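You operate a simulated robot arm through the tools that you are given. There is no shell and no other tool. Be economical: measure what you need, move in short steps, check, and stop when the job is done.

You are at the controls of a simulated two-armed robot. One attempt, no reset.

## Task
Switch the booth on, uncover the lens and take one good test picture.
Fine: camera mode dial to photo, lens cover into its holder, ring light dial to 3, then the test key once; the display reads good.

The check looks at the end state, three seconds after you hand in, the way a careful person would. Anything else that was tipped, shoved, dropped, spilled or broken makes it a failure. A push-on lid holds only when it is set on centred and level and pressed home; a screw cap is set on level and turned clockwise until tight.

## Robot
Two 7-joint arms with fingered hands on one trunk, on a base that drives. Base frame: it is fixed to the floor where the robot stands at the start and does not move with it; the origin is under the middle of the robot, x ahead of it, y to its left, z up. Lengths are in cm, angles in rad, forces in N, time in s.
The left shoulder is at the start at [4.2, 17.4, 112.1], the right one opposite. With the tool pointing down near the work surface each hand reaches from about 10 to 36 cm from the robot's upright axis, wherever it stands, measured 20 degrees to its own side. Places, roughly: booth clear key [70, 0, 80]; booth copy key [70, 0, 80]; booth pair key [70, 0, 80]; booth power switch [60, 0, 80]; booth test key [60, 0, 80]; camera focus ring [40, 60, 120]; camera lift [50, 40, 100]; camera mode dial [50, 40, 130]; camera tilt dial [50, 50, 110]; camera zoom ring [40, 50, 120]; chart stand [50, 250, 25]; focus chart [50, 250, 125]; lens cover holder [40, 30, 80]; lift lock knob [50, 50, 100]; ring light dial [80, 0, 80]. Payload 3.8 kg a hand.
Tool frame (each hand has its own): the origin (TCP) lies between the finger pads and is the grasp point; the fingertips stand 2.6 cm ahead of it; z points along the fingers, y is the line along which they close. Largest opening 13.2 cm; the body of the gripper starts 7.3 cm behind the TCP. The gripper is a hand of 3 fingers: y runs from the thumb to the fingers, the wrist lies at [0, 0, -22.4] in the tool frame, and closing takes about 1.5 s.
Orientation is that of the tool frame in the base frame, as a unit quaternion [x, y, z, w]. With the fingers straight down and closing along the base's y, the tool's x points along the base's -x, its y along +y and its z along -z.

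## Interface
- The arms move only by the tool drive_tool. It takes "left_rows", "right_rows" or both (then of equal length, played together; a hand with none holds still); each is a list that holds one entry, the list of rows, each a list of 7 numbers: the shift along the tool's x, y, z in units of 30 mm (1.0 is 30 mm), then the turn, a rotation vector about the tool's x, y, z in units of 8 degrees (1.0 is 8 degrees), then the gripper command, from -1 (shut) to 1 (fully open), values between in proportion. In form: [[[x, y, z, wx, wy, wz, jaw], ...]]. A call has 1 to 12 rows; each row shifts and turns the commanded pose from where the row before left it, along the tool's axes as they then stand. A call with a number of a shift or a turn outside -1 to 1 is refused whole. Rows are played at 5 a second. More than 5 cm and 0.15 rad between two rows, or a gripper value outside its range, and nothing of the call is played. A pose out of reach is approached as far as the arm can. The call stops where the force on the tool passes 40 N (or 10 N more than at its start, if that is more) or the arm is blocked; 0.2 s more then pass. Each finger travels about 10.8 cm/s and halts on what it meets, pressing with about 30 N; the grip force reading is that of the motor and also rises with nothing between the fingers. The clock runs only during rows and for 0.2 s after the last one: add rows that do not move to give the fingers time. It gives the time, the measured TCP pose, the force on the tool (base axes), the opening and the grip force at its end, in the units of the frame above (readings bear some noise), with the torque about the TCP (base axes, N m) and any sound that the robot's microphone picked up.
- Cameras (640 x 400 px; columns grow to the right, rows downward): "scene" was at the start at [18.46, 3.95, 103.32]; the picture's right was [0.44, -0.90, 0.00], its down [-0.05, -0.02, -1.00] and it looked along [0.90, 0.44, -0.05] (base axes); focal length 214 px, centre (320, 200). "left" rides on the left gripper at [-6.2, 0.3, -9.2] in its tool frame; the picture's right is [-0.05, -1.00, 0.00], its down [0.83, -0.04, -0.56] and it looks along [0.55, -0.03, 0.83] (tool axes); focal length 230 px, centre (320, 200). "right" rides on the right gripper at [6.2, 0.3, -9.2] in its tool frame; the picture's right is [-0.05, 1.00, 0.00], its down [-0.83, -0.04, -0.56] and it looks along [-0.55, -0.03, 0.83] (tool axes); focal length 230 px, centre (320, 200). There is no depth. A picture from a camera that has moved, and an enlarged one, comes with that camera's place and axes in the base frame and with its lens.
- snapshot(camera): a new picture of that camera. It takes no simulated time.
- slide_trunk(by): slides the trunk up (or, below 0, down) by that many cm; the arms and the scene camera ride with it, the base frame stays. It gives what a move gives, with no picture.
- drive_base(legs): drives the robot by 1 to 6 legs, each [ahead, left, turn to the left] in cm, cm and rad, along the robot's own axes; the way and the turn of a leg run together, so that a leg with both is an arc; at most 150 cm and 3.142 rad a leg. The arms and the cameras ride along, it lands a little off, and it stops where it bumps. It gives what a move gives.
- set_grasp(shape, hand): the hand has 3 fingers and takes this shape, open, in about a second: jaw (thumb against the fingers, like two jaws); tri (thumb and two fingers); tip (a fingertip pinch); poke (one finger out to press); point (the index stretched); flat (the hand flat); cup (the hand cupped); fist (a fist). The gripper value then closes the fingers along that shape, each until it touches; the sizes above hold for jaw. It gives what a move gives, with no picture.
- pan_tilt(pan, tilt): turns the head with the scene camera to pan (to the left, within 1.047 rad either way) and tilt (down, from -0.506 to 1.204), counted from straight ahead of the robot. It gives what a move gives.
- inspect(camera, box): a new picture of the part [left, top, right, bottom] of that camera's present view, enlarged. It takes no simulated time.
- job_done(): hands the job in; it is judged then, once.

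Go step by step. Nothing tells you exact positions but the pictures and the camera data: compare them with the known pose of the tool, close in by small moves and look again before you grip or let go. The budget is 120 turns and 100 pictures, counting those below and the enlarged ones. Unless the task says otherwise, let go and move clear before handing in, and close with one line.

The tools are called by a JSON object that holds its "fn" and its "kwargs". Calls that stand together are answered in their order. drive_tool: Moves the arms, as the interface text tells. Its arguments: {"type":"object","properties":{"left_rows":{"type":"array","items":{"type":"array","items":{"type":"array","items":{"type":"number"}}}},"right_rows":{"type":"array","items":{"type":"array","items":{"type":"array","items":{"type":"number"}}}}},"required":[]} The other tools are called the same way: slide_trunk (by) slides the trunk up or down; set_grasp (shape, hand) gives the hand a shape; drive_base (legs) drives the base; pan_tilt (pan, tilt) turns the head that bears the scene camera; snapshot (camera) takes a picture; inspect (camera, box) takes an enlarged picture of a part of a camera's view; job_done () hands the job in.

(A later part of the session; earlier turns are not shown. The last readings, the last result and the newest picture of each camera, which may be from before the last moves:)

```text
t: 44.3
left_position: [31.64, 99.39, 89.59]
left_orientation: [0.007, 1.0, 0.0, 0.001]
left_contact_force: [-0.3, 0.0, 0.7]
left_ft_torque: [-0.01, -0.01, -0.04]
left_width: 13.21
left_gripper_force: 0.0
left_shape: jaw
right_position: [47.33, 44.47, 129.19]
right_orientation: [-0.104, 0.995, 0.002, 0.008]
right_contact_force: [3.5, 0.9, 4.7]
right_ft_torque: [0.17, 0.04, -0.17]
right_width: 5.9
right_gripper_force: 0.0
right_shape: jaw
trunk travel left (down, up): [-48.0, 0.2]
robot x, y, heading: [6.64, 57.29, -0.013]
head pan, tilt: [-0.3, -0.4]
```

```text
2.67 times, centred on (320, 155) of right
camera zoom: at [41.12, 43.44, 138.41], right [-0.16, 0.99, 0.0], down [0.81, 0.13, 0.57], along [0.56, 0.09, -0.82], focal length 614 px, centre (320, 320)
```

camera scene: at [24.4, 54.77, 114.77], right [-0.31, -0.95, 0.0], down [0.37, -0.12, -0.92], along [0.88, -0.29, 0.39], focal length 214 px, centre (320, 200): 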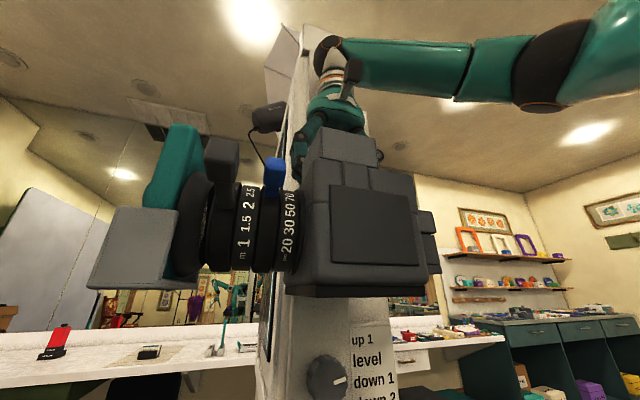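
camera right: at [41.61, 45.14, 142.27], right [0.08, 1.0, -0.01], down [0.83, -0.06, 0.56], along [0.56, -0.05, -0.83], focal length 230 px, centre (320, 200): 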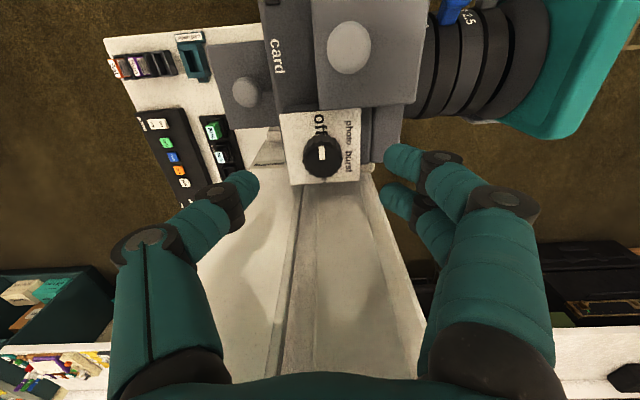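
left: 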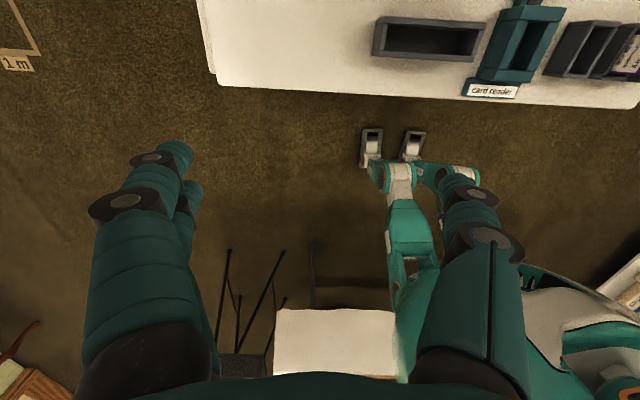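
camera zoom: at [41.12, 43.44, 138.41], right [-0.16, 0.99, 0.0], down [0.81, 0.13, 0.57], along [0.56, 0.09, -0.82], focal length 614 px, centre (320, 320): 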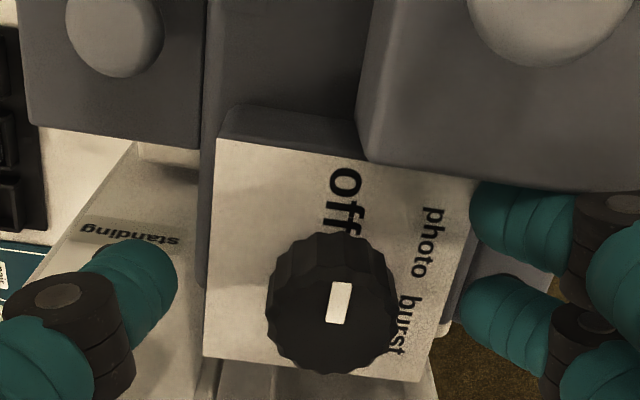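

Still grazing; shifting 0.7 cm toward the column, then closing on the knob.

{"fn": "drive_tool", "kwargs": {"right_rows": [[[-0.23, -0.02, 0, 0, 0, 0, -0.1], [0, 0, 0, 0, 0, 0, -0.3], [0, 0, 0, 0, 0, 0, -0.45], [0, 0, 0, 0, 0, 0, -0.6], [0, 0, 0, 0, 0, 0, -0.6], [0, 0, 0, 0, 0, 0, -0.6]]]}}

{"fn": "inspect", "kwargs": {"camera": "right", "box": [200, 80, 440, 230]}}

```text
t: 45.7
left_position: [31.57, 99.37, 89.71]
left_orientation: [0.007, 1.0, 0.0, 0.002]
left_contact_force: [1.2, 0.6, 0.3]
left_ft_torque: [0.01, 0.01, 0.02]
left_width: 13.2
left_gripper_force: 0.1
left_shape: jaw
right_position: [48.04, 44.66, 129.4]
right_orientation: [-0.105, 0.994, 0.002, 0.009]
right_contact_force: [4.0, 3.5, 20.7]
right_ft_torque: [0.37, -0.09, -0.49]
right_width: 3.98
right_gripper_force: 30.2
right_shape: jaw
trunk travel left (down, up): [-48.0, 0.2]
robot x, y, heading: [7.11, 57.36, -0.013]
head pan, tilt: [-0.3, -0.4]
```

```text
2.67 times, centred on (320, 155) of right
camera zoom: at [41.65, 43.61, 138.58], right [-0.16, 0.99, 0.0], down [0.81, 0.13, 0.57], along [0.56, 0.09, -0.82], focal length 614 px, centre (320, 320)
```

zoom: 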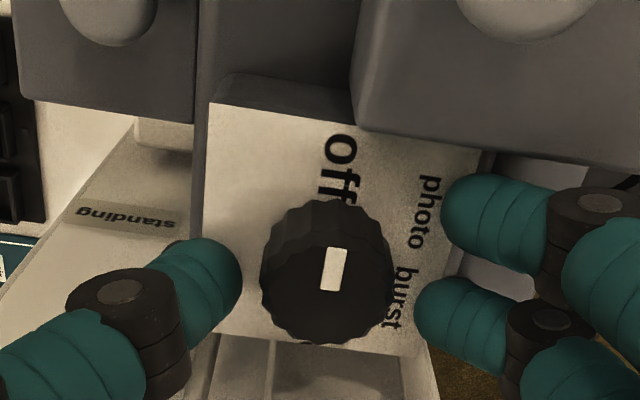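

The fingertips seem to press on the dial's plate (20 N upward). I'll lift 0.8 cm and close further.

{"fn": "drive_tool", "kwargs": {"right_rows": [[[0, 0, 0, 0, 0, 0, -0.3], [0, 0, -0.3, 0, 0, 0, -0.3], [0, 0, 0, 0, 0, 0, -0.5], [0, 0, 0, 0, 0, 0, -0.6], [0, 0, 0, 0, 0, 0, -0.7], [0, 0, 0, 0, 0, 0, -0.7], [0, 0, 0, 0, 0, 0, -0.7]]]}}

{"fn": "inspect", "kwargs": {"camera": "right", "box": [200, 80, 440, 230]}}

```text
t: 47.3
left_position: [31.58, 99.36, 89.64]
left_orientation: [0.007, 1.0, 0.0, 0.001]
left_contact_force: [0.4, 0.1, -0.5]
left_ft_torque: [0.0, 0.02, -0.01]
left_width: 13.17
left_gripper_force: 0.0
left_shape: jaw
right_position: [47.99, 44.54, 130.08]
right_orientation: [-0.104, 0.995, 0.001, 0.007]
right_contact_force: [-0.8, 0.8, -0.5]
right_ft_torque: [0.01, 0.0, -0.02]
right_width: 2.06
right_gripper_force: 0.0
right_shape: jaw
trunk travel left (down, up): [-48.0, 0.2]
robot x, y, heading: [6.77, 57.3, -0.014]
head pan, tilt: [-0.3, -0.4]
```

```text
2.67 times, centred on (320, 155) of right
camera zoom: at [41.74, 43.51, 139.34], right [-0.16, 0.99, 0.0], down [0.81, 0.13, 0.57], along [0.56, 0.09, -0.82], focal length 614 px, centre (320, 320)
```

zoom: 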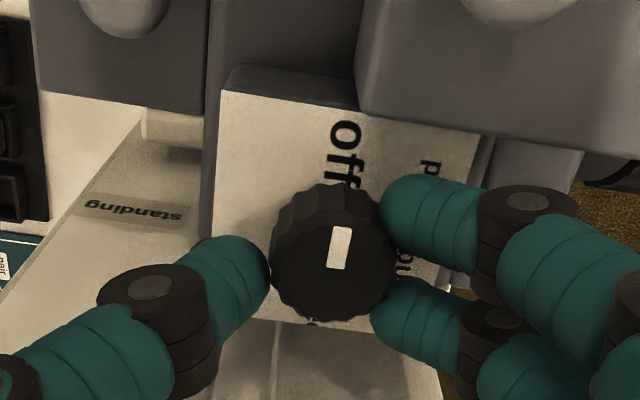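

Now the fingers wrap the knob freely. Closing firmly and turning clockwise by 36°.

{"fn": "drive_tool", "kwargs": {"right_rows": [[[0, 0, 0, 0, 0, 0, -1], [0, 0, 0, 0, 0, 0, -1], [0, 0, 0, 0, 0, 0, -1], [0, 0, 0, 0, 0, 0.9, -1], [0, 0, 0, 0, 0, 0.9, -1], [0, 0, 0, 0, 0, 0.9, -1], [0, 0, 0, 0, 0, 0.9, -1], [0, 0, 0, 0, 0, 0.9, -1]]]}}

{"fn": "inspect", "kwargs": {"camera": "right", "box": [200, 80, 440, 230]}}

```text
t: 49.1
left_position: [31.41, 99.15, 89.77]
left_orientation: [0.007, 1.0, 0.0, 0.001]
left_contact_force: [-0.9, 0.4, -0.4]
left_ft_torque: [0.01, 0.0, -0.05]
left_width: 13.18
left_gripper_force: 0.1
left_shape: jaw
right_position: [47.85, 44.39, 130.21]
right_orientation: [0.209, 0.978, 0.003, 0.007]
right_contact_force: [-7.0, -5.9, -5.4]
right_ft_torque: [-0.15, 0.14, 0.03]
right_width: 1.3
right_gripper_force: 30.0
right_shape: jaw
trunk travel left (down, up): [-48.0, 0.2]
robot x, y, heading: [6.57, 57.3, -0.015]
head pan, tilt: [-0.3, -0.4]
```

```text
2.67 times, centred on (320, 155) of right
camera zoom: at [42.24, 47.14, 139.36], right [0.45, 0.89, 0.01], down [0.73, -0.38, 0.56], along [0.51, -0.25, -0.83], focal length 614 px, centre (320, 320)
```

zoom: 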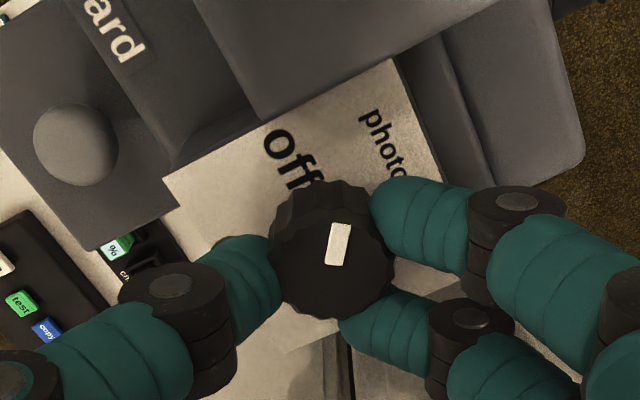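

The knob follows the hand; about 22° more to "photo". I'll release, turn the hand back 32°, regrip.

{"fn": "drive_tool", "kwargs": {"right_rows": [[[0, 0, 0, 0, 0, 0, -0.6], [0, 0, 0, 0, 0, 0, -0.5], [0, 0, 0, 0, 0, 0, -0.5], [0, 0, 0, 0, 0, -0.9, -0.5], [0, 0, 0, 0, 0, -0.9, -0.5], [0, 0, 0, 0, 0, -0.9, -0.5], [0, 0, 0, 0, 0, -0.9, -0.5], [0, 0, 0, 0, 0, 0, -0.5]]]}}

{"fn": "inspect", "kwargs": {"camera": "right", "box": [200, 80, 440, 230]}}

```text
t: 50.9
left_position: [31.58, 99.27, 89.63]
left_orientation: [0.007, 1.0, 0.0, 0.001]
left_contact_force: [-0.3, 0.6, -0.1]
left_ft_torque: [0.02, 0.01, 0.01]
left_width: 13.17
left_gripper_force: 0.1
left_shape: jaw
right_position: [48.14, 44.59, 130.03]
right_orientation: [-0.044, 0.999, 0.001, 0.008]
right_contact_force: [-0.7, -0.4, -0.3]
right_ft_torque: [-0.02, 0.0, 0.0]
right_width: 3.27
right_gripper_force: 0.0
right_shape: jaw
trunk travel left (down, up): [-48.0, 0.2]
robot x, y, heading: [6.64, 57.62, -0.011]
head pan, tilt: [-0.3, -0.4]
```

```text
2.67 times, centred on (320, 155) of right
camera zoom: at [41.7, 44.28, 139.3], right [-0.04, 1.0, 0.0], down [0.82, 0.03, 0.57], along [0.57, 0.02, -0.82], focal length 614 px, centre (320, 320)
```

zoom: 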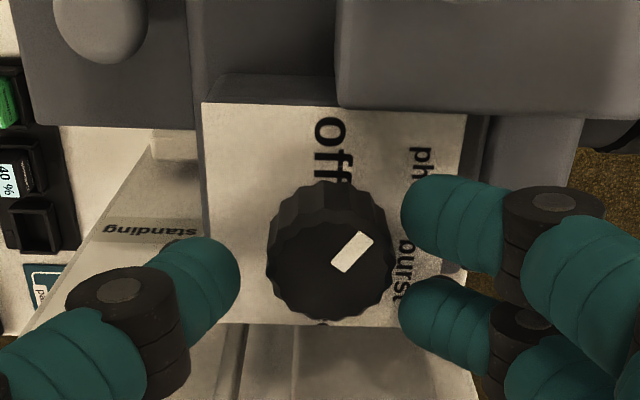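

The mark is now about 36° past off; photo direction is about 56°. Gripping and turning another 21°.

{"fn": "drive_tool", "kwargs": {"right_rows": [[[0, 0, 0, 0, 0, 0, -0.7], [0, 0, 0, 0, 0, 0, -1], [0, 0, 0, 0, 0, 0, -1], [0, 0, 0, 0, 0, 0, -1], [0, 0, 0, 0, 0, 0.7, -1], [0, 0, 0, 0, 0, 0.7, -1], [0, 0, 0, 0, 0, 0.7, -1], [0, 0, 0, 0, 0, 0.6, -1], [0, 0, 0, 0, 0, 0, -0.6], [0, 0, 0, 0, 0, 0, -0.4], [0, 0, 0, 0, 0, 0, -0.4]]]}}

{"fn": "drive_tool", "kwargs": {"right_rows": [[[0, 0, -0.7, 0, 0, -0.5, 0], [0, 0, -1, 0, 0, -0.7, 0], [0, 0, -1, 0, 0, -0.9, 0], [0, 0, -1, 0, 0, 0, 0]]]}}

{"fn": "inspect", "kwargs": {"camera": "right", "box": [250, 80, 410, 180]}}

```text
t: 53.3
left_position: [31.61, 99.3, 89.76]
left_orientation: [0.007, 1.0, -0.001, 0.0]
left_contact_force: [0.0, -0.3, -0.4]
left_ft_torque: [-0.04, 0.01, 0.02]
left_width: 13.18
left_gripper_force: 0.1
left_shape: jaw
right_position: [47.98, 44.55, 130.11]
right_orientation: [0.146, 0.989, 0.004, 0.008]
right_contact_force: [0.6, -0.4, -0.1]
right_ft_torque: [-0.01, -0.01, -0.02]
right_width: 3.93
right_gripper_force: 0.2
right_shape: jaw
trunk travel left (down, up): [-48.0, 0.2]
robot x, y, heading: [6.55, 57.43, -0.011]
head pan, tilt: [-0.3, -0.4]
```

```text
t: 54.3
left_position: [31.5, 99.36, 89.64]
left_orientation: [0.006, 1.0, -0.001, 0.002]
left_contact_force: [0.3, 0.8, 0.6]
left_ft_torque: [-0.01, -0.01, 0.01]
left_width: 13.19
left_gripper_force: 0.0
left_shape: jaw
right_position: [47.63, 44.74, 141.22]
right_orientation: [-0.002, 1.0, 0.003, 0.01]
right_contact_force: [-0.8, -0.8, 0.1]
right_ft_torque: [-0.04, 0.0, 0.01]
right_width: 6.55
right_gripper_force: 0.0
right_shape: jaw
trunk travel left (down, up): [-48.0, 0.2]
robot x, y, heading: [6.66, 57.53, -0.012]
head pan, tilt: [-0.3, -0.4]
```

```text
4.00 times, centred on (330, 130) of right
camera zoom: at [41.27, 44.97, 150.48], right [0.05, 1.0, 0.01], down [0.82, -0.04, 0.57], along [0.57, -0.02, -0.82], focal length 920 px, centre (280, 480)
```

zoom: 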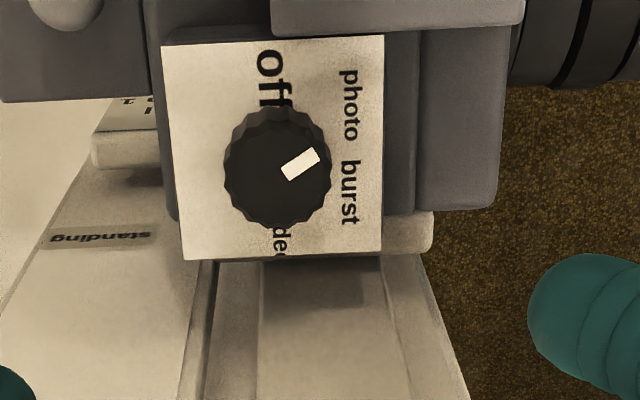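

The dial now reads "photo" (about 58°). Next the lens cover: pull the right arm back, raise the left hand beside the lens.

{"fn": "drive_tool", "kwargs": {"right_rows": [[[1, 0, 0, 0, 0, 0, 0], [1, 0, 0, 0, 0, 0, 0], [1, -0.5, 0, 0, 0, 0, 0], [1, -1, 0, 0, 0, 0, 0], [0, -1, 0, 0, 0, 0, 0], [0, -1, 0, 0, 0, 0, 0], [0, 0, 0, 0, 0, 0, 0], [0, 0, 0, 0, 0, 0, 0], [0, 0, 0, 0, 0, 0, 0], [0, 0, 0, 0, 0, 0, 0], [0, 0, 0, 0, 0, 0, 0], [0, 0, 0, 0, 0, 0, 0]]], "left_rows": [[[0, 0, -1, 0, 0, 0, 0], [0, 0, -1, 0, 0, 0, 0], [0, 0, -1, 0, 0, 0, 0], [0, 0, -1, 0, 0, 0, 0], [0, 0, -1, 0, 0, 0, 0], [0, 0, -1, 0, 0, 0, 0], [0, 0, -1, 0, 0, 0, 0], [0, 0, -1, 0, 0, 0, 0], [0, 0, -1, 0, 0, 0, 0], [0, 0, -1, 0, 0, 0, 0], [0, 0, -1, 0, 0, 0, 0], [0, 0, -1, 0, 0, 0, 0]]]}}

{"fn": "drive_tool", "kwargs": {"left_rows": [[[0, 0, -1, 0, 0, 0, 0], [0, 0, -1, 0, 0, 0, 0], [0, 0, -1, 0, 0, 0, 0], [0, 0, -1, 0, 0, 0, 0], [-1, -1, 0, 0, 0, 0, 0], [-1, -1, 0, 0, 0, 0, 0], [-1, -1, 0, 0, 0, 0, 0], [0, -1, 0, 0, 0, 0, 0], [0, -1, 0, 0, 0, 0, 0], [0, -1, 0, 0, 0, 0, 0], [0, -1, 0, 0, 0, 0, 0], [0, -1, 0, 0, 0, 0, 0]]]}}

{"fn": "snapshot", "kwargs": {"camera": "left"}}

```text
t: 56.9
left_position: [31.41, 99.3, 125.71]
left_orientation: [0.007, 1.0, 0.0, 0.001]
left_contact_force: [-0.3, 0.3, 0.5]
left_ft_torque: [0.03, 0.01, 0.01]
left_width: 6.67
left_gripper_force: 0.0
left_shape: jaw
right_position: [36.01, 34.1, 140.85]
right_orientation: [-0.001, 1.0, 0.003, 0.009]
right_contact_force: [0.2, 0.4, 0.2]
right_ft_torque: [-0.01, -0.01, 0.0]
right_width: 6.53
right_gripper_force: 0.0
right_shape: jaw
trunk travel left (down, up): [-48.0, 0.2]
robot x, y, heading: [6.86, 57.08, -0.012]
head pan, tilt: [-0.3, -0.4]
```

```text
t: 59.5
left_position: [37.91, 77.25, 134.52]
left_orientation: [0.006, 1.0, 0.0, 0.002]
left_contact_force: [0.9, -0.5, -0.7]
left_ft_torque: [-0.01, -0.02, -0.02]
left_width: 6.65
left_gripper_force: 0.1
left_shape: jaw
left hand out of reach, approached as far as the arm can: row 7, 9, 10, 11, 12
right_position: [36.03, 33.92, 140.84]
right_orientation: [-0.001, 1.0, 0.003, 0.009]
right_contact_force: [0.3, 1.1, -0.5]
right_ft_torque: [-0.01, 0.01, 0.0]
right_width: 6.54
right_gripper_force: 0.1
right_shape: jaw
trunk travel left (down, up): [-48.0, 0.2]
robot x, y, heading: [6.7, 57.29, -0.011]
head pan, tilt: [-0.3, -0.4]
```

```text
62 pictures are left
camera left: at [44.01, 77.73, 143.76], right [0.04, -1.0, 0.0], down [-0.83, -0.03, 0.55], along [-0.55, -0.02, -0.83], focal length 230 px, centre (320, 200)
```

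left: 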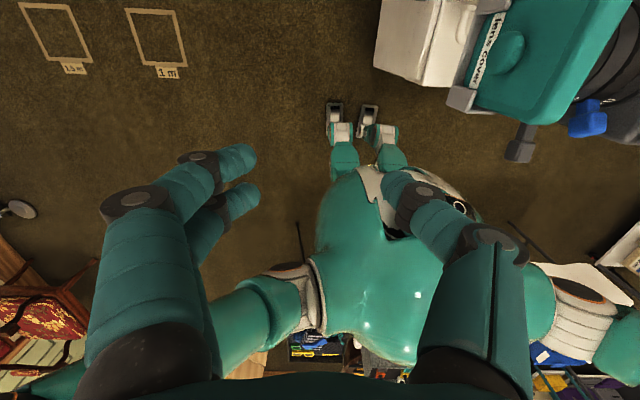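

The left hand can't cross inward that far; I'll move the base 3 cm back and 9 cm right so the cover lies better for the left arm.

{"fn": "drive_base", "kwargs": {"legs": [[-3, 0, 0], [0, -9.5, 0]]}}

{"fn": "snapshot", "kwargs": {"camera": "left"}}

```text
t: 61.5
left_position: [34.78, 67.86, 134.55]
left_orientation: [0.007, 1.0, 0.0, 0.002]
left_contact_force: [0.0, -0.4, -0.2]
left_ft_torque: [0.01, 0.0, 0.01]
left_width: 6.67
left_gripper_force: 0.2
left_shape: jaw
right_position: [32.84, 24.65, 140.9]
right_orientation: [-0.001, 1.0, 0.002, 0.008]
right_contact_force: [0.3, -0.3, 0.7]
right_ft_torque: [-0.02, 0.0, 0.03]
right_width: 6.51
right_gripper_force: 0.0
right_shape: jaw
trunk travel left (down, up): [-48.0, 0.2]
robot x, y, heading: [3.34, 47.82, -0.015]
head pan, tilt: [-0.3, -0.4]
```

```text
61 pictures are left
camera left: at [40.88, 68.42, 143.76], right [0.04, -1.0, 0.0], down [-0.83, -0.03, 0.55], along [-0.55, -0.02, -0.83], focal length 230 px, centre (320, 200)
```

left: 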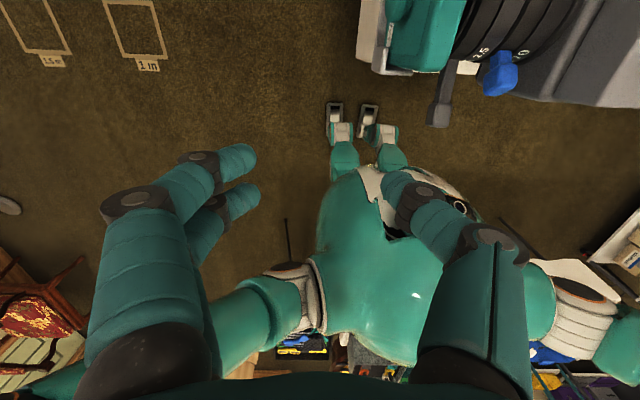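

The cover edge is ahead-right. Moving the left hand to about [42, 64, 134.5] and looking again.

{"fn": "drive_tool", "kwargs": {"left_rows": [[[-1, 0, 0, 0, 0, 0, 0], [-1, -0.4, 0, 0, 0, 0, 0], [-0.5, -0.6, 0, 0, 0, 0, 0]]]}}

{"fn": "snapshot", "kwargs": {"camera": "left"}}

```text
t: 62.3
left_position: [38.22, 69.25, 132.31]
left_orientation: [0.006, 1.0, -0.002, 0.002]
left_contact_force: [0.1, -0.3, -1.1]
left_ft_torque: [0.02, -0.01, 0.03]
left_width: 6.64
left_gripper_force: 0.0
left_shape: jaw
left hand out of reach, approached as far as the arm can: row 1, 2, 3
right_position: [32.86, 24.47, 141.03]
right_orientation: [-0.001, 1.0, 0.003, 0.009]
right_contact_force: [0.1, 0.4, -0.7]
right_ft_torque: [-0.03, -0.03, 0.0]
right_width: 6.53
right_gripper_force: 0.0
right_shape: jaw
trunk travel left (down, up): [-48.0, 0.2]
robot x, y, heading: [3.51, 48.37, -0.014]
head pan, tilt: [-0.3, -0.4]
```

```text
60 pictures are left
camera left: at [44.37, 69.75, 141.54], right [0.04, -1.0, 0.0], down [-0.83, -0.03, 0.55], along [-0.55, -0.02, -0.83], focal length 230 px, centre (320, 200)
```

left: 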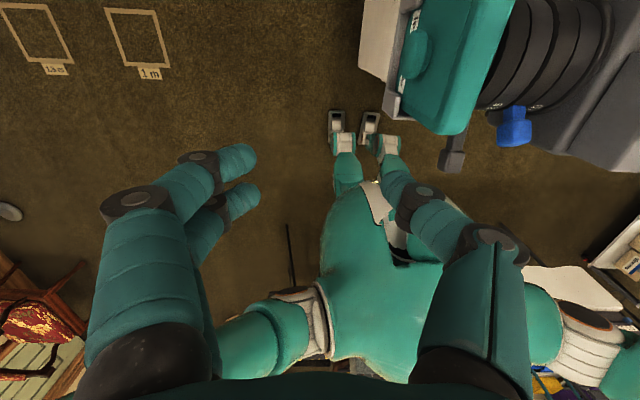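

The left arm hits a joint limit in this posture. I'll retract it, move inward nearer the robot, then push forward again.

{"fn": "drive_tool", "kwargs": {"left_rows": [[[1, 0, -0.5, 0, 0, 0, 0], [1, 0, -0.5, 0, 0, 0, 0], [1, 0, -0.5, 0, 0, 0, 0], [1, 0, 0, 0, 0, 0, 0], [0.3, -1, 0, 0, 0, 0, 0], [0, -1, 0, 0, 0, 0, 0], [0, -0.7, 0, 0, 0, 0, 0]]]}}

{"fn": "drive_tool", "kwargs": {"left_rows": [[[-1, 0, 0, 0, 0, 0, 0], [-1, 0, 0, 0, 0, 0, 0], [-1, 0, 0, 0, 0, 0, 0], [-1, 0, 0, 0, 0, 0, 0]]]}}

{"fn": "snapshot", "kwargs": {"camera": "left"}}

```text
t: 63.9
left_position: [24.75, 63.3, 136.33]
left_orientation: [0.006, 1.0, -0.002, 0.003]
left_contact_force: [-0.6, -0.5, 1.2]
left_ft_torque: [0.01, -0.02, -0.02]
left_width: 6.65
left_gripper_force: 0.1
left_shape: jaw
left hand out of reach, approached as far as the arm can: row 7
right_position: [32.69, 24.69, 141.05]
right_orientation: [-0.001, 1.0, 0.002, 0.01]
right_contact_force: [-1.2, -0.3, -0.2]
right_ft_torque: [0.01, -0.01, 0.02]
right_width: 6.53
right_gripper_force: 0.0
right_shape: jaw
trunk travel left (down, up): [-48.0, 0.2]
robot x, y, heading: [3.52, 47.87, -0.016]
head pan, tilt: [-0.3, -0.4]
```

```text
t: 64.9
left_position: [34.48, 67.29, 134.08]
left_orientation: [0.007, 1.0, -0.002, 0.001]
left_contact_force: [-0.5, 0.2, -0.3]
left_ft_torque: [0.01, 0.02, 0.01]
left_width: 6.64
left_gripper_force: 0.1
left_shape: jaw
left hand out of reach, approached as far as the arm can: row 1, 2, 3, 4
right_position: [32.83, 24.69, 140.87]
right_orientation: [-0.001, 1.0, 0.003, 0.008]
right_contact_force: [0.6, -0.1, -0.3]
right_ft_torque: [-0.01, 0.01, -0.01]
right_width: 6.54
right_gripper_force: 0.0
right_shape: jaw
trunk travel left (down, up): [-48.0, 0.2]
robot x, y, heading: [3.36, 48.16, -0.017]
head pan, tilt: [-0.3, -0.4]
```

```text
59 pictures are left
camera left: at [40.61, 67.82, 143.35], right [0.04, -1.0, 0.0], down [-0.83, -0.03, 0.55], along [-0.55, -0.02, -0.83], focal length 230 px, centre (320, 200)
```

left: 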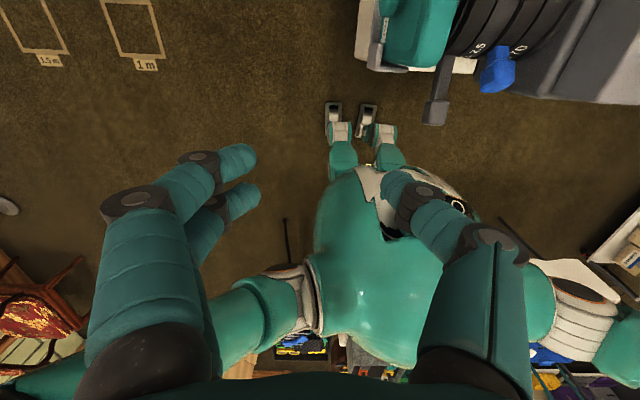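

I'll use the right hand instead, which reached this height well. Left hand goes down to the side, and the base drives 27 cm left.

{"fn": "drive_tool", "kwargs": {"left_rows": [[[1, 0, 0, 0, 0, 0, 0], [1, 0, 0, 0, 0, 0, 0], [1, 1, 0, 0, 0, 0, 0], [0, 1, 1, 0, 0, 0, 0], [0, 1, 1, 0, 0, 0, 0], [0, 1, 1, 0, 0, 0, 0], [0, 0, 1, 0, 0, 0, 0], [0, 0, 1, 0, 0, 0, 0], [0, 0, 1, 0, 0, 0, 0], [0, 0, 1, 0, 0, 0, 0], [0, 0, 1, 0, 0, 0, 0], [0, 0, 1, 0, 0, 0, 0]]]}}

{"fn": "drive_base", "kwargs": {"legs": [[0, 27, 0]]}}

{"fn": "snapshot", "kwargs": {"camera": "right"}}

```text
t: 67.5
left_position: [25.68, 79.24, 107.02]
left_orientation: [0.007, 1.0, -0.001, 0.001]
left_contact_force: [-0.1, 0.0, 1.0]
left_ft_torque: [0.03, 0.01, 0.02]
left_width: 6.65
left_gripper_force: 0.1
left_shape: jaw
right_position: [32.82, 24.62, 140.85]
right_orientation: [-0.001, 1.0, 0.003, 0.009]
right_contact_force: [0.8, 0.1, -0.1]
right_ft_torque: [0.01, 0.03, 0.02]
right_width: 6.53
right_gripper_force: 0.0
right_shape: jaw
trunk travel left (down, up): [-48.0, 0.2]
robot x, y, heading: [3.2, 48.36, -0.017]
head pan, tilt: [-0.3, -0.4]
```

```text
t: 70.4
left_position: [25.96, 106.2, 107.02]
left_orientation: [0.006, 1.0, 0.0, 0.001]
left_contact_force: [-0.5, 0.3, -0.8]
left_ft_torque: [0.01, 0.01, -0.02]
left_width: 6.68
left_gripper_force: 0.0
left_shape: jaw
right_position: [33.28, 51.42, 140.91]
right_orientation: [-0.002, 1.0, 0.003, 0.009]
right_contact_force: [-0.5, -0.1, -0.5]
right_ft_torque: [0.02, -0.02, 0.0]
right_width: 6.54
right_gripper_force: 0.1
right_shape: jaw
trunk travel left (down, up): [-48.0, 0.2]
robot x, y, heading: [3.83, 74.46, -0.012]
head pan, tilt: [-0.3, -0.4]
```

```text
58 pictures are left
camera right: at [26.83, 51.71, 150.14], right [0.05, 1.0, 0.01], down [0.82, -0.04, 0.57], along [0.57, -0.02, -0.82], focal length 230 px, centre (320, 200)
```

right: 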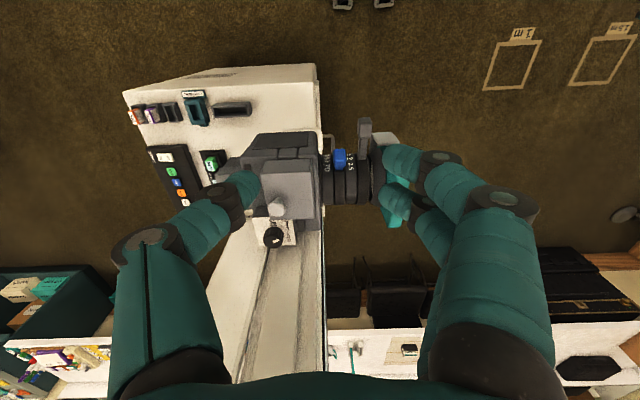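

Moving the right hand over the cover at the same height.

{"fn": "drive_tool", "kwargs": {"right_rows": [[[0, 1, 0, 0, 0, 0, 0], [0, 1, 0, 0, 0, 0, 0], [-0.5, 1, 0, 0, 0, 0, 0], [-1, 0.4, 0, 0, 0, 0, 0]]]}}

{"fn": "snapshot", "kwargs": {"camera": "right"}}

```text
t: 71.4
left_position: [26.1, 106.26, 106.87]
left_orientation: [0.006, 1.0, -0.002, 0.001]
left_contact_force: [0.5, -0.1, 0.6]
left_ft_torque: [0.0, 0.02, -0.01]
left_width: 6.66
left_gripper_force: 0.1
left_shape: jaw
right_position: [37.79, 61.57, 141.0]
right_orientation: [-0.002, 1.0, 0.002, 0.008]
right_contact_force: [0.1, 0.1, 0.2]
right_ft_torque: [0.0, -0.02, -0.01]
right_width: 6.56
right_gripper_force: 0.0
right_shape: jaw
trunk travel left (down, up): [-48.0, 0.2]
robot x, y, heading: [4.03, 74.73, -0.012]
head pan, tilt: [-0.3, -0.4]
```

```text
57 pictures are left
camera right: at [31.44, 61.92, 150.3], right [0.05, 1.0, 0.01], down [0.82, -0.04, 0.57], along [0.57, -0.02, -0.82], focal length 230 px, centre (320, 200)
```

right: 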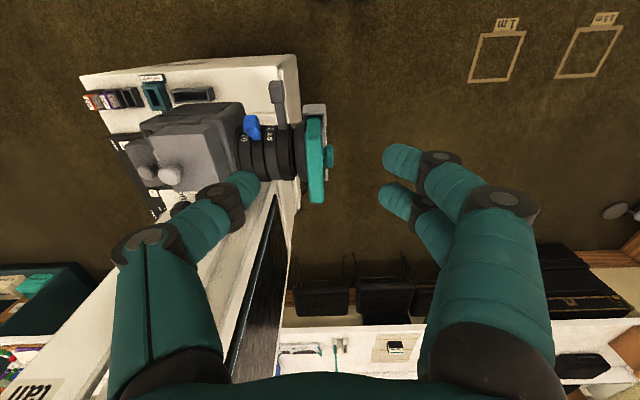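

{"fn": "inspect", "kwargs": {"camera": "right", "box": [230, 80, 390, 220]}}

```text
2.86 times, centred on (310, 150) of right
camera zoom: at [31.44, 61.92, 150.3], right [0.05, 1.0, 0.01], down [0.82, -0.04, 0.57], along [0.57, -0.02, -0.82], focal length 657 px, centre (349, 343)
```

zoom: 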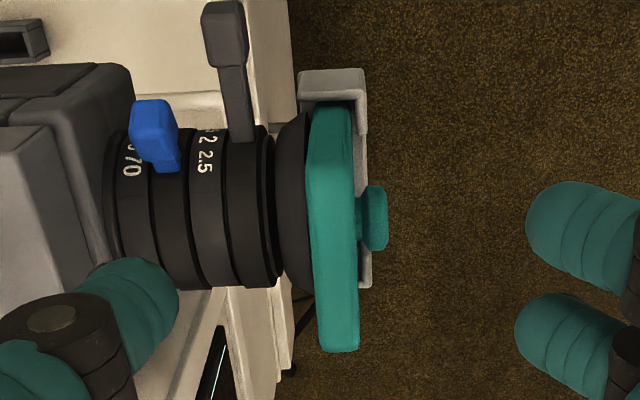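

Plate top edge runs x 37.7–48, y≈61, top z≈126.5, thickness ~1.8; lens hood lies directly behind but ~3 cm lower. I'll centre over it, narrow the fingers, and go down to just above it.

{"fn": "drive_tool", "kwargs": {"right_rows": [[[-0.8, -0.17, 0, 0, 0, 0, -0.3], [-0.8, 0, 0, 0, 0, 0, -0.3], [0, 0, 1, 0, 0, 0, -0.3], [0, 0, 1, 0, 0, 0, -0.3], [0, 0, 1, 0, 0, 0, -0.3]]]}}

{"fn": "inspect", "kwargs": {"camera": "right", "box": [200, 60, 440, 210]}}

{"fn": "pan_tilt", "kwargs": {"pan": -0.5, "tilt": -0.35}}

{"fn": "snapshot", "kwargs": {"camera": "scene"}}

```text
t: 72.6
left_position: [26.11, 106.19, 107.0]
left_orientation: [0.006, 1.0, -0.002, 0.0]
left_contact_force: [0.6, 0.5, 0.0]
left_ft_torque: [0.04, -0.02, -0.03]
left_width: 6.66
left_gripper_force: 0.1
left_shape: jaw
right_position: [42.72, 61.0, 132.19]
right_orientation: [-0.001, 1.0, 0.003, 0.008]
right_contact_force: [-0.1, -0.8, 0.2]
right_ft_torque: [0.01, -0.02, 0.01]
right_width: 4.64
right_gripper_force: 0.1
right_shape: jaw
trunk travel left (down, up): [-48.0, 0.2]
robot x, y, heading: [4.0, 74.94, -0.012]
head pan, tilt: [-0.3, -0.4]
```

```text
2.67 times, centred on (320, 135) of right
camera zoom: at [36.26, 61.37, 141.3], right [0.05, 1.0, 0.01], down [0.82, -0.05, 0.57], along [0.57, -0.02, -0.82], focal length 614 px, centre (320, 373)
```

zoom: 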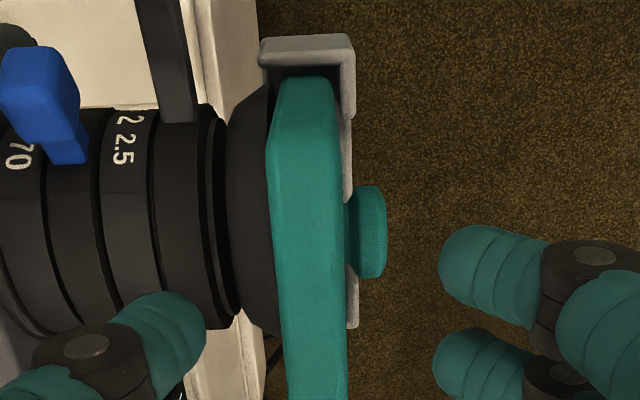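

```text
t: 73.4
left_position: [26.12, 106.14, 107.11]
left_orientation: [0.007, 1.0, -0.001, 0.002]
left_contact_force: [1.4, -1.2, 0.3]
left_ft_torque: [-0.01, -0.03, -0.06]
left_width: 6.66
left_gripper_force: 0.1
left_shape: jaw
right_position: [42.56, 61.15, 132.25]
right_orientation: [-0.001, 1.0, 0.002, 0.009]
right_contact_force: [0.3, 1.1, 0.9]
right_ft_torque: [-0.03, 0.0, 0.02]
right_width: 4.65
right_gripper_force: 0.0
right_shape: jaw
trunk travel left (down, up): [-48.0, 0.2]
robot x, y, heading: [3.74, 74.63, -0.01]
head pan, tilt: [-0.499, -0.351]
```

```text
54 pictures are left
camera scene: at [21.28, 70.83, 114.42], right [-0.49, -0.87, 0.0], down [0.3, -0.17, -0.94], along [0.82, -0.46, 0.34], focal length 214 px, centre (320, 200)
```

scene: 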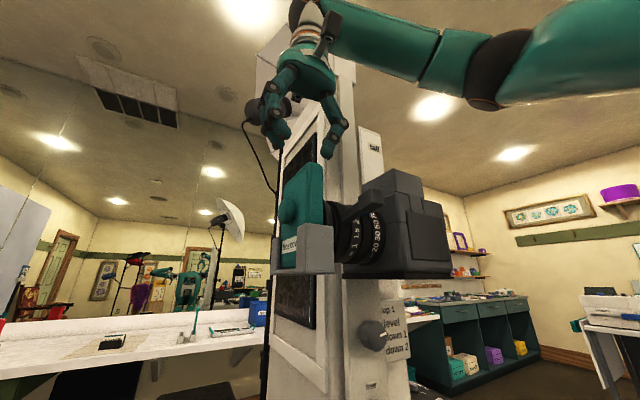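

The plate is directly between and just below the fingertips, 0.3 cm toward the lens. Adjusting and descending 4.7 cm.

{"fn": "drive_tool", "kwargs": {"right_rows": [[[-0.13, -0.1, 0, 0, 0, 0, -0.3], [0, 0, 0.8, 0, 0, 0, -0.3], [0, 0, 0.75, 0, 0, 0, -0.3]]]}}

{"fn": "inspect", "kwargs": {"camera": "right", "box": [200, 80, 440, 230]}}

{"fn": "inspect", "kwargs": {"camera": "scene", "box": [230, 100, 390, 290]}}

```text
t: 74.2
left_position: [26.12, 106.15, 107.18]
left_orientation: [0.006, 1.0, -0.001, 0.002]
left_contact_force: [0.4, -0.3, -0.3]
left_ft_torque: [0.0, -0.02, -0.01]
left_width: 6.68
left_gripper_force: 0.1
left_shape: jaw
right_position: [43.05, 60.86, 127.57]
right_orientation: [-0.001, 1.0, 0.002, 0.009]
right_contact_force: [0.5, -0.6, -0.8]
right_ft_torque: [0.0, -0.01, -0.01]
right_width: 4.67
right_gripper_force: 0.1
right_shape: jaw
trunk travel left (down, up): [-48.0, 0.2]
robot x, y, heading: [3.48, 74.45, -0.014]
head pan, tilt: [-0.499, -0.351]
```

```text
2.67 times, centred on (320, 155) of right
camera zoom: at [36.76, 61.12, 136.65], right [0.05, 1.0, 0.01], down [0.82, -0.04, 0.57], along [0.57, -0.02, -0.82], focal length 614 px, centre (320, 320)
```

zoom: 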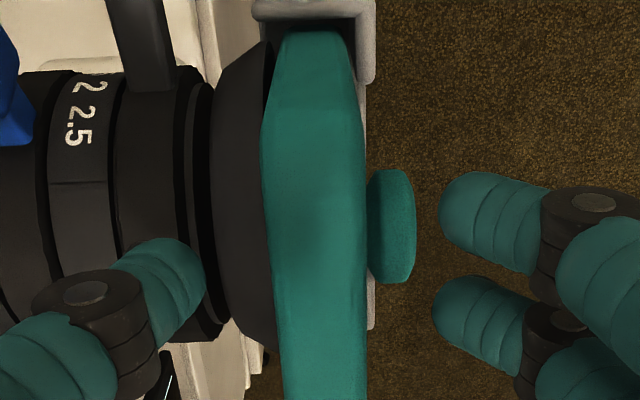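

```text
2.11 times, centred on (310, 195) of scene
camera zoom: at [21.32, 70.8, 114.4], right [-0.49, -0.87, 0.0], down [0.3, -0.17, -0.94], along [0.82, -0.46, 0.34], focal length 452 px, centre (341, 210)
```

zoom: 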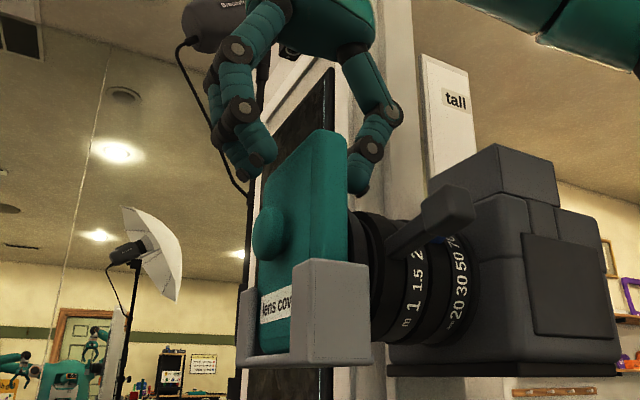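

Fingers straddle the plate, clear of knob and lens. Closing.

{"fn": "drive_tool", "kwargs": {"right_rows": [[[0, 0, 0, 0, 0, 0, -0.6], [0, 0, 0, 0, 0, 0, -0.8], [0, 0, 0, 0, 0, 0, -1], [0, 0, 0, 0, 0, 0, -1], [0, 0, 0, 0, 0, 0, -1], [0, 0, 0, 0, 0, 0, -1]]]}}

{"fn": "inspect", "kwargs": {"camera": "right", "box": [200, 80, 440, 230]}}

{"fn": "inspect", "kwargs": {"camera": "scene", "box": [230, 100, 390, 290]}}

```text
t: 75.6
left_position: [26.02, 106.2, 107.03]
left_orientation: [0.006, 1.0, 0.0, 0.001]
left_contact_force: [0.0, 0.3, -0.5]
left_ft_torque: [0.0, 0.02, 0.0]
left_width: 6.65
left_gripper_force: 0.1
left_shape: jaw
right_position: [43.26, 60.96, 127.35]
right_orientation: [-0.001, 1.0, 0.003, 0.008]
right_contact_force: [-0.3, 0.5, 0.6]
right_ft_torque: [0.0, 0.0, 0.02]
right_width: 1.27
right_gripper_force: 30.6
right_shape: jaw
trunk travel left (down, up): [-48.0, 0.2]
robot x, y, heading: [3.86, 74.52, -0.012]
head pan, tilt: [-0.499, -0.351]
```

```text
2.67 times, centred on (320, 155) of right
camera zoom: at [36.71, 61.15, 136.68], right [0.05, 1.0, 0.01], down [0.82, -0.04, 0.57], along [0.57, -0.02, -0.82], focal length 614 px, centre (320, 320)
```

zoom: 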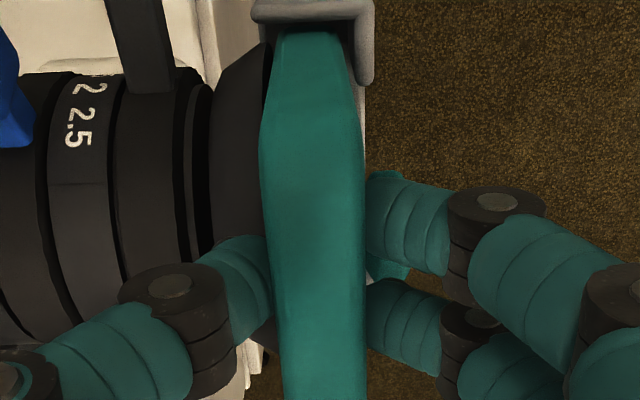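

```text
2.11 times, centred on (310, 195) of scene
camera zoom: at [21.29, 70.82, 114.42], right [-0.49, -0.87, 0.0], down [0.3, -0.17, -0.94], along [0.82, -0.46, 0.34], focal length 452 px, centre (341, 210)
```

zoom: 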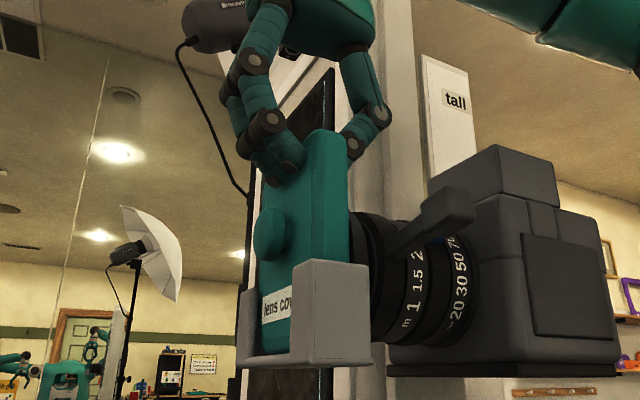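

Firm grip with no side load. Lifting straight up.

{"fn": "drive_tool", "kwargs": {"right_rows": [[[0, 0, -0.5, 0, 0, 0, -1], [0, 0, -0.5, 0, 0, 0, -1], [0, 0, -0.7, 0, 0, 0, -1], [0, 0, -0.7, 0, 0, 0, -1]]]}}

{"fn": "inspect", "kwargs": {"camera": "scene", "box": [230, 60, 390, 290]}}

```text
t: 76.6
left_position: [25.84, 106.29, 107.06]
left_orientation: [0.006, 1.0, -0.001, 0.002]
left_contact_force: [-0.2, 0.7, -0.1]
left_ft_torque: [0.04, 0.03, 0.0]
left_width: 6.65
left_gripper_force: 0.0
left_shape: jaw
right_position: [42.95, 60.93, 134.81]
right_orientation: [-0.002, 1.0, 0.003, 0.009]
right_contact_force: [-0.4, 0.0, -0.1]
right_ft_torque: [0.02, 0.0, -0.02]
right_width: 1.25
right_gripper_force: 30.3
right_shape: jaw
trunk travel left (down, up): [-48.0, 0.2]
robot x, y, heading: [4.03, 74.72, -0.013]
head pan, tilt: [-0.499, -0.351]
```

```text
1.74 times, centred on (310, 175) of scene
camera zoom: at [21.24, 70.85, 114.43], right [-0.49, -0.87, 0.0], down [0.3, -0.17, -0.94], along [0.82, -0.46, 0.34], focal length 373 px, centre (337, 244)
```

zoom: 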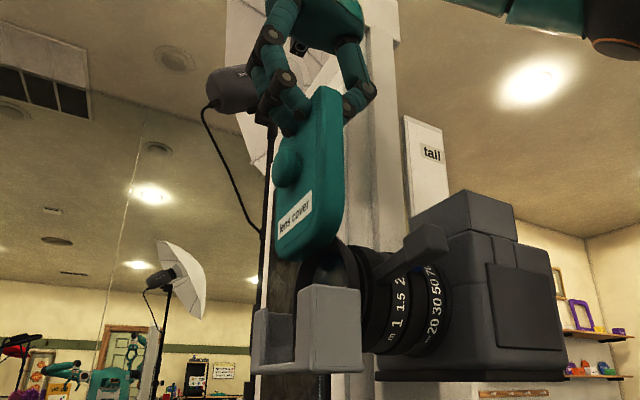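

The cover is out. Lifting a bit more, moving away from the lens to +y, then back toward the robot.

{"fn": "drive_tool", "kwargs": {"right_rows": [[[0, 0.3, -0.6, 0, 0, 0, -1], [0, 0.7, -0.6, 0, 0, 0, -1], [0, 0.8, 0, 0, 0, 0, -1], [0, 0.8, 0, 0, 0, 0, -1], [0.5, 0.8, 0, 0, 0, 0, -1], [0.8, 0, 0, 0, 0, 0, -1], [0.8, 0, 0, 0, 0, 0, -1], [0.8, 0, 0, 0, 0, 0, -1], [0.8, 0, 0, 0, 0, 0, -1]]]}}

{"fn": "drive_base", "kwargs": {"legs": [[-30, 0, 0]]}}

{"fn": "snapshot", "kwargs": {"camera": "scene"}}

```text
t: 78.6
left_position: [25.93, 106.15, 107.16]
left_orientation: [0.006, 1.0, -0.001, 0.001]
left_contact_force: [0.6, 0.4, 0.0]
left_ft_torque: [-0.02, 0.02, -0.02]
left_width: 6.66
left_gripper_force: 0.0
left_shape: jaw
right_position: [31.76, 71.13, 138.05]
right_orientation: [-0.001, 1.0, 0.003, 0.009]
right_contact_force: [0.2, -0.1, -0.9]
right_ft_torque: [0.02, 0.0, 0.01]
right_width: 1.23
right_gripper_force: 30.4
right_shape: jaw
trunk travel left (down, up): [-48.0, 0.2]
robot x, y, heading: [4.08, 74.86, -0.016]
head pan, tilt: [-0.499, -0.351]
```

```text
t: 80.6
left_position: [-3.8, 106.51, 106.99]
left_orientation: [0.007, 1.0, 0.0, 0.001]
left_contact_force: [-0.3, 0.8, -0.1]
left_ft_torque: [0.03, -0.01, 0.0]
left_width: 6.65
left_gripper_force: 0.1
left_shape: jaw
right_position: [2.13, 71.42, 138.07]
right_orientation: [0.0, 1.0, 0.002, 0.006]
right_contact_force: [-0.4, 0.6, -0.6]
right_ft_torque: [-0.01, 0.0, 0.02]
right_width: 1.25
right_gripper_force: 30.2
right_shape: jaw
trunk travel left (down, up): [-48.0, 0.2]
robot x, y, heading: [-25.9, 74.99, -0.013]
head pan, tilt: [-0.499, -0.351]
```

```text
48 pictures are left
camera scene: at [-8.54, 71.18, 114.4], right [-0.49, -0.87, 0.0], down [0.3, -0.17, -0.94], along [0.82, -0.46, 0.34], focal length 214 px, centre (320, 200)
```

scene: 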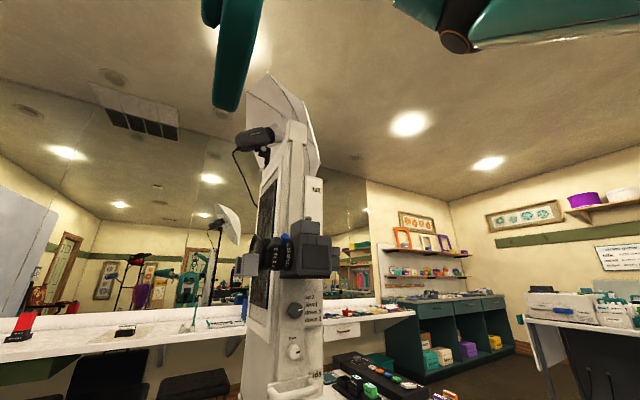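

Lens clear, cover in hand. Lowering, shifting right and turning the hand 90° for the holder (slot runs along y).

{"fn": "drive_tool", "kwargs": {"right_rows": [[[0, -0.5, 0.8, 0, 0, 1, -1], [0, -0.5, 0.8, 0, 0, 1, -1], [0, -0.5, 0.8, 0, 0, 1, -1], [-0.2, -0.4, 0.8, 0, 0, 1, -1], [-0.2, -0.4, 0.8, 0, 0, 1, -1], [-0.2, -0.3, 0.8, 0, 0, 1, -1], [-0.2, 0, 0.8, 0, 0, 1, -1], [0, 0, 0.8, 0, 0, 1, -1], [0, 0, 0.8, 0, 0, 1, -1], [0, 0, 0.8, 0, 0, 1, -1], [0, 0, 0.8, 0, 0, 1, -1]]]}}

{"fn": "pan_tilt", "kwargs": {"pan": -0.3, "tilt": 0.3}}

{"fn": "snapshot", "kwargs": {"camera": "scene"}}

```text
t: 83.0
left_position: [-3.71, 106.5, 107.02]
left_orientation: [0.007, 1.0, 0.0, 0.001]
left_contact_force: [-0.1, 0.2, 0.1]
left_ft_torque: [-0.02, 0.02, 0.04]
left_width: 6.62
left_gripper_force: 0.1
left_shape: jaw
right_position: [2.08, 62.89, 111.57]
right_orientation: [0.696, 0.718, 0.008, 0.003]
right_contact_force: [-0.2, -1.1, -0.7]
right_ft_torque: [0.05, -0.01, -0.03]
right_width: 1.26
right_gripper_force: 29.6
right_shape: jaw
trunk travel left (down, up): [-48.0, 0.2]
robot x, y, heading: [-26.06, 75.22, -0.016]
head pan, tilt: [-0.499, -0.351]
```

```text
t: 84.0
left_position: [-3.77, 106.62, 107.14]
left_orientation: [0.007, 1.0, -0.001, 0.002]
left_contact_force: [0.0, 0.5, 0.5]
left_ft_torque: [-0.02, 0.03, -0.01]
left_width: 6.66
left_gripper_force: 0.0
left_shape: jaw
right_position: [2.09, 62.94, 111.81]
right_orientation: [0.694, 0.72, 0.007, 0.005]
right_contact_force: [0.7, 1.0, -1.0]
right_ft_torque: [0.02, -0.01, -0.01]
right_width: 1.26
right_gripper_force: 30.0
right_shape: jaw
trunk travel left (down, up): [-48.0, 0.2]
robot x, y, heading: [-26.11, 75.19, -0.017]
head pan, tilt: [-0.3, 0.3]
```

```text
47 pictures are left
camera scene: at [-6.29, 72.01, 108.71], right [-0.31, -0.95, 0.0], down [-0.28, 0.09, -0.96], along [0.91, -0.3, -0.29], focal length 214 px, centre (320, 200)
```

scene: 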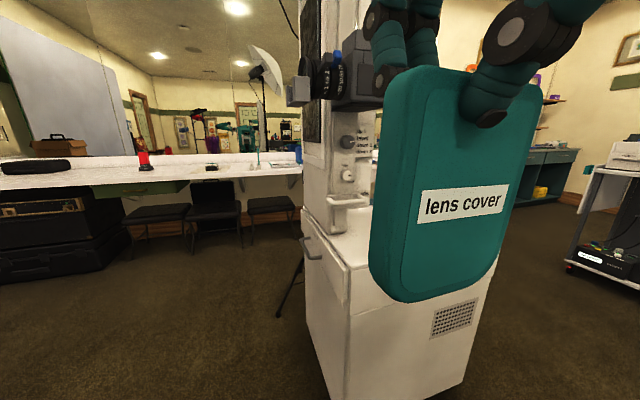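

Rotation works. Driving right to face the holder.

{"fn": "drive_base", "kwargs": {"legs": [[0, -36, 0.017]]}}

{"fn": "pan_tilt", "kwargs": {"pan": -0.1, "tilt": 0.35}}

{"fn": "snapshot", "kwargs": {"camera": "scene"}}

{"fn": "snapshot", "kwargs": {"camera": "right"}}

```text
t: 87.8
left_position: [-4.59, 70.86, 106.94]
left_orientation: [-0.001, 1.0, -0.001, 0.001]
left_contact_force: [0.4, -0.5, 0.3]
left_ft_torque: [-0.02, 0.0, 0.03]
left_width: 6.65
left_gripper_force: 0.2
left_shape: jaw
right_position: [1.97, 27.36, 111.73]
right_orientation: [0.69, 0.724, 0.007, 0.004]
right_contact_force: [0.2, -0.1, -1.2]
right_ft_torque: [-0.01, 0.01, -0.04]
right_width: 1.26
right_gripper_force: 30.1
right_shape: jaw
trunk travel left (down, up): [-48.0, 0.2]
robot x, y, heading: [-25.86, 39.05, -0.001]
head pan, tilt: [-0.3, 0.3]
```

```text
t: 88.5
left_position: [-4.41, 70.84, 107.04]
left_orientation: [-0.001, 1.0, -0.001, 0.002]
left_contact_force: [-0.4, 0.5, 1.2]
left_ft_torque: [-0.04, -0.02, -0.01]
left_width: 6.64
left_gripper_force: 0.1
left_shape: jaw
right_position: [1.95, 27.44, 111.67]
right_orientation: [0.689, 0.724, 0.007, 0.005]
right_contact_force: [1.4, 0.3, -0.7]
right_ft_torque: [0.0, 0.01, 0.01]
right_width: 1.24
right_gripper_force: 30.6
right_shape: jaw
trunk travel left (down, up): [-48.0, 0.2]
robot x, y, heading: [-26.06, 39.39, 0.003]
head pan, tilt: [-0.099, 0.351]
```

```text
46 pictures are left
camera scene: at [-6.16, 38.16, 108.23], right [-0.1, -0.99, 0.0], down [-0.34, 0.03, -0.94], along [0.93, -0.09, -0.34], focal length 214 px, centre (320, 200)
```

scene: 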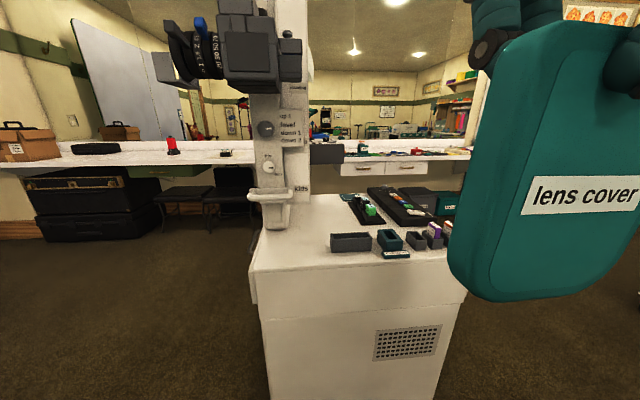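

```text
45 pictures are left
camera right: at [1.77, 33.49, 120.99], right [1.0, 0.0, 0.02], down [-0.01, -0.83, 0.55], along [0.01, -0.55, -0.83], focal length 230 px, centre (320, 200)
```

right: 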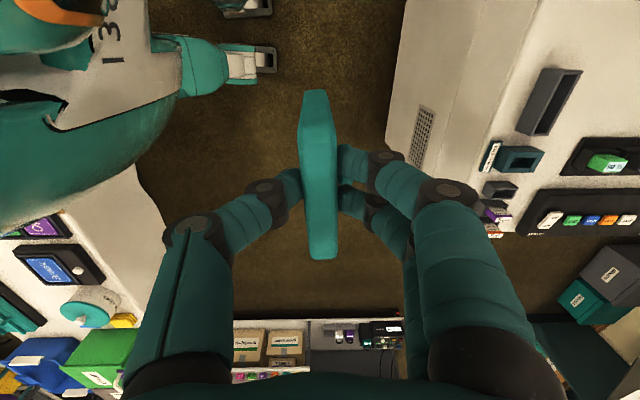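

Holder estimated at about [43, 25.5], rim z≈78.5. Driving forward 30 cm with the cover held high.

{"fn": "drive_base", "kwargs": {"legs": [[31, 0, 0]]}}

{"fn": "snapshot", "kwargs": {"camera": "right"}}

```text
t: 90.5
left_position: [25.94, 70.97, 106.97]
left_orientation: [-0.001, 1.0, -0.001, 0.002]
left_contact_force: [0.2, -1.1, -0.4]
left_ft_torque: [0.0, -0.01, -0.04]
left_width: 6.63
left_gripper_force: 0.1
left_shape: jaw
right_position: [32.57, 27.36, 111.59]
right_orientation: [0.689, 0.725, 0.008, 0.005]
right_contact_force: [0.3, 0.1, -0.5]
right_ft_torque: [0.0, 0.0, 0.01]
right_width: 1.23
right_gripper_force: 30.3
right_shape: jaw
trunk travel left (down, up): [-48.0, 0.2]
robot x, y, heading: [4.19, 39.02, -0.001]
head pan, tilt: [-0.099, 0.351]
```

```text
44 pictures are left
camera right: at [32.25, 33.54, 121.01], right [1.0, 0.0, 0.02], down [-0.01, -0.83, 0.55], along [0.01, -0.55, -0.83], focal length 230 px, centre (320, 200)
```

right: 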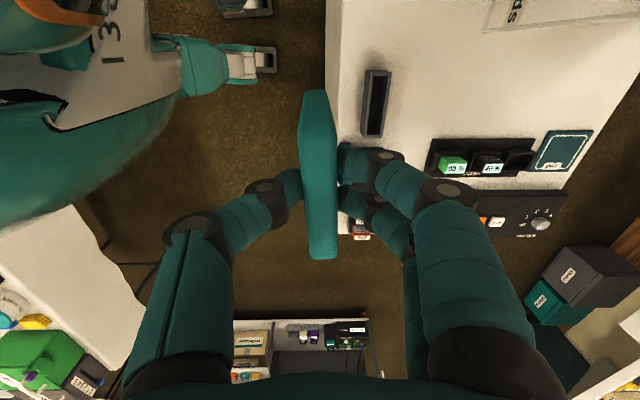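

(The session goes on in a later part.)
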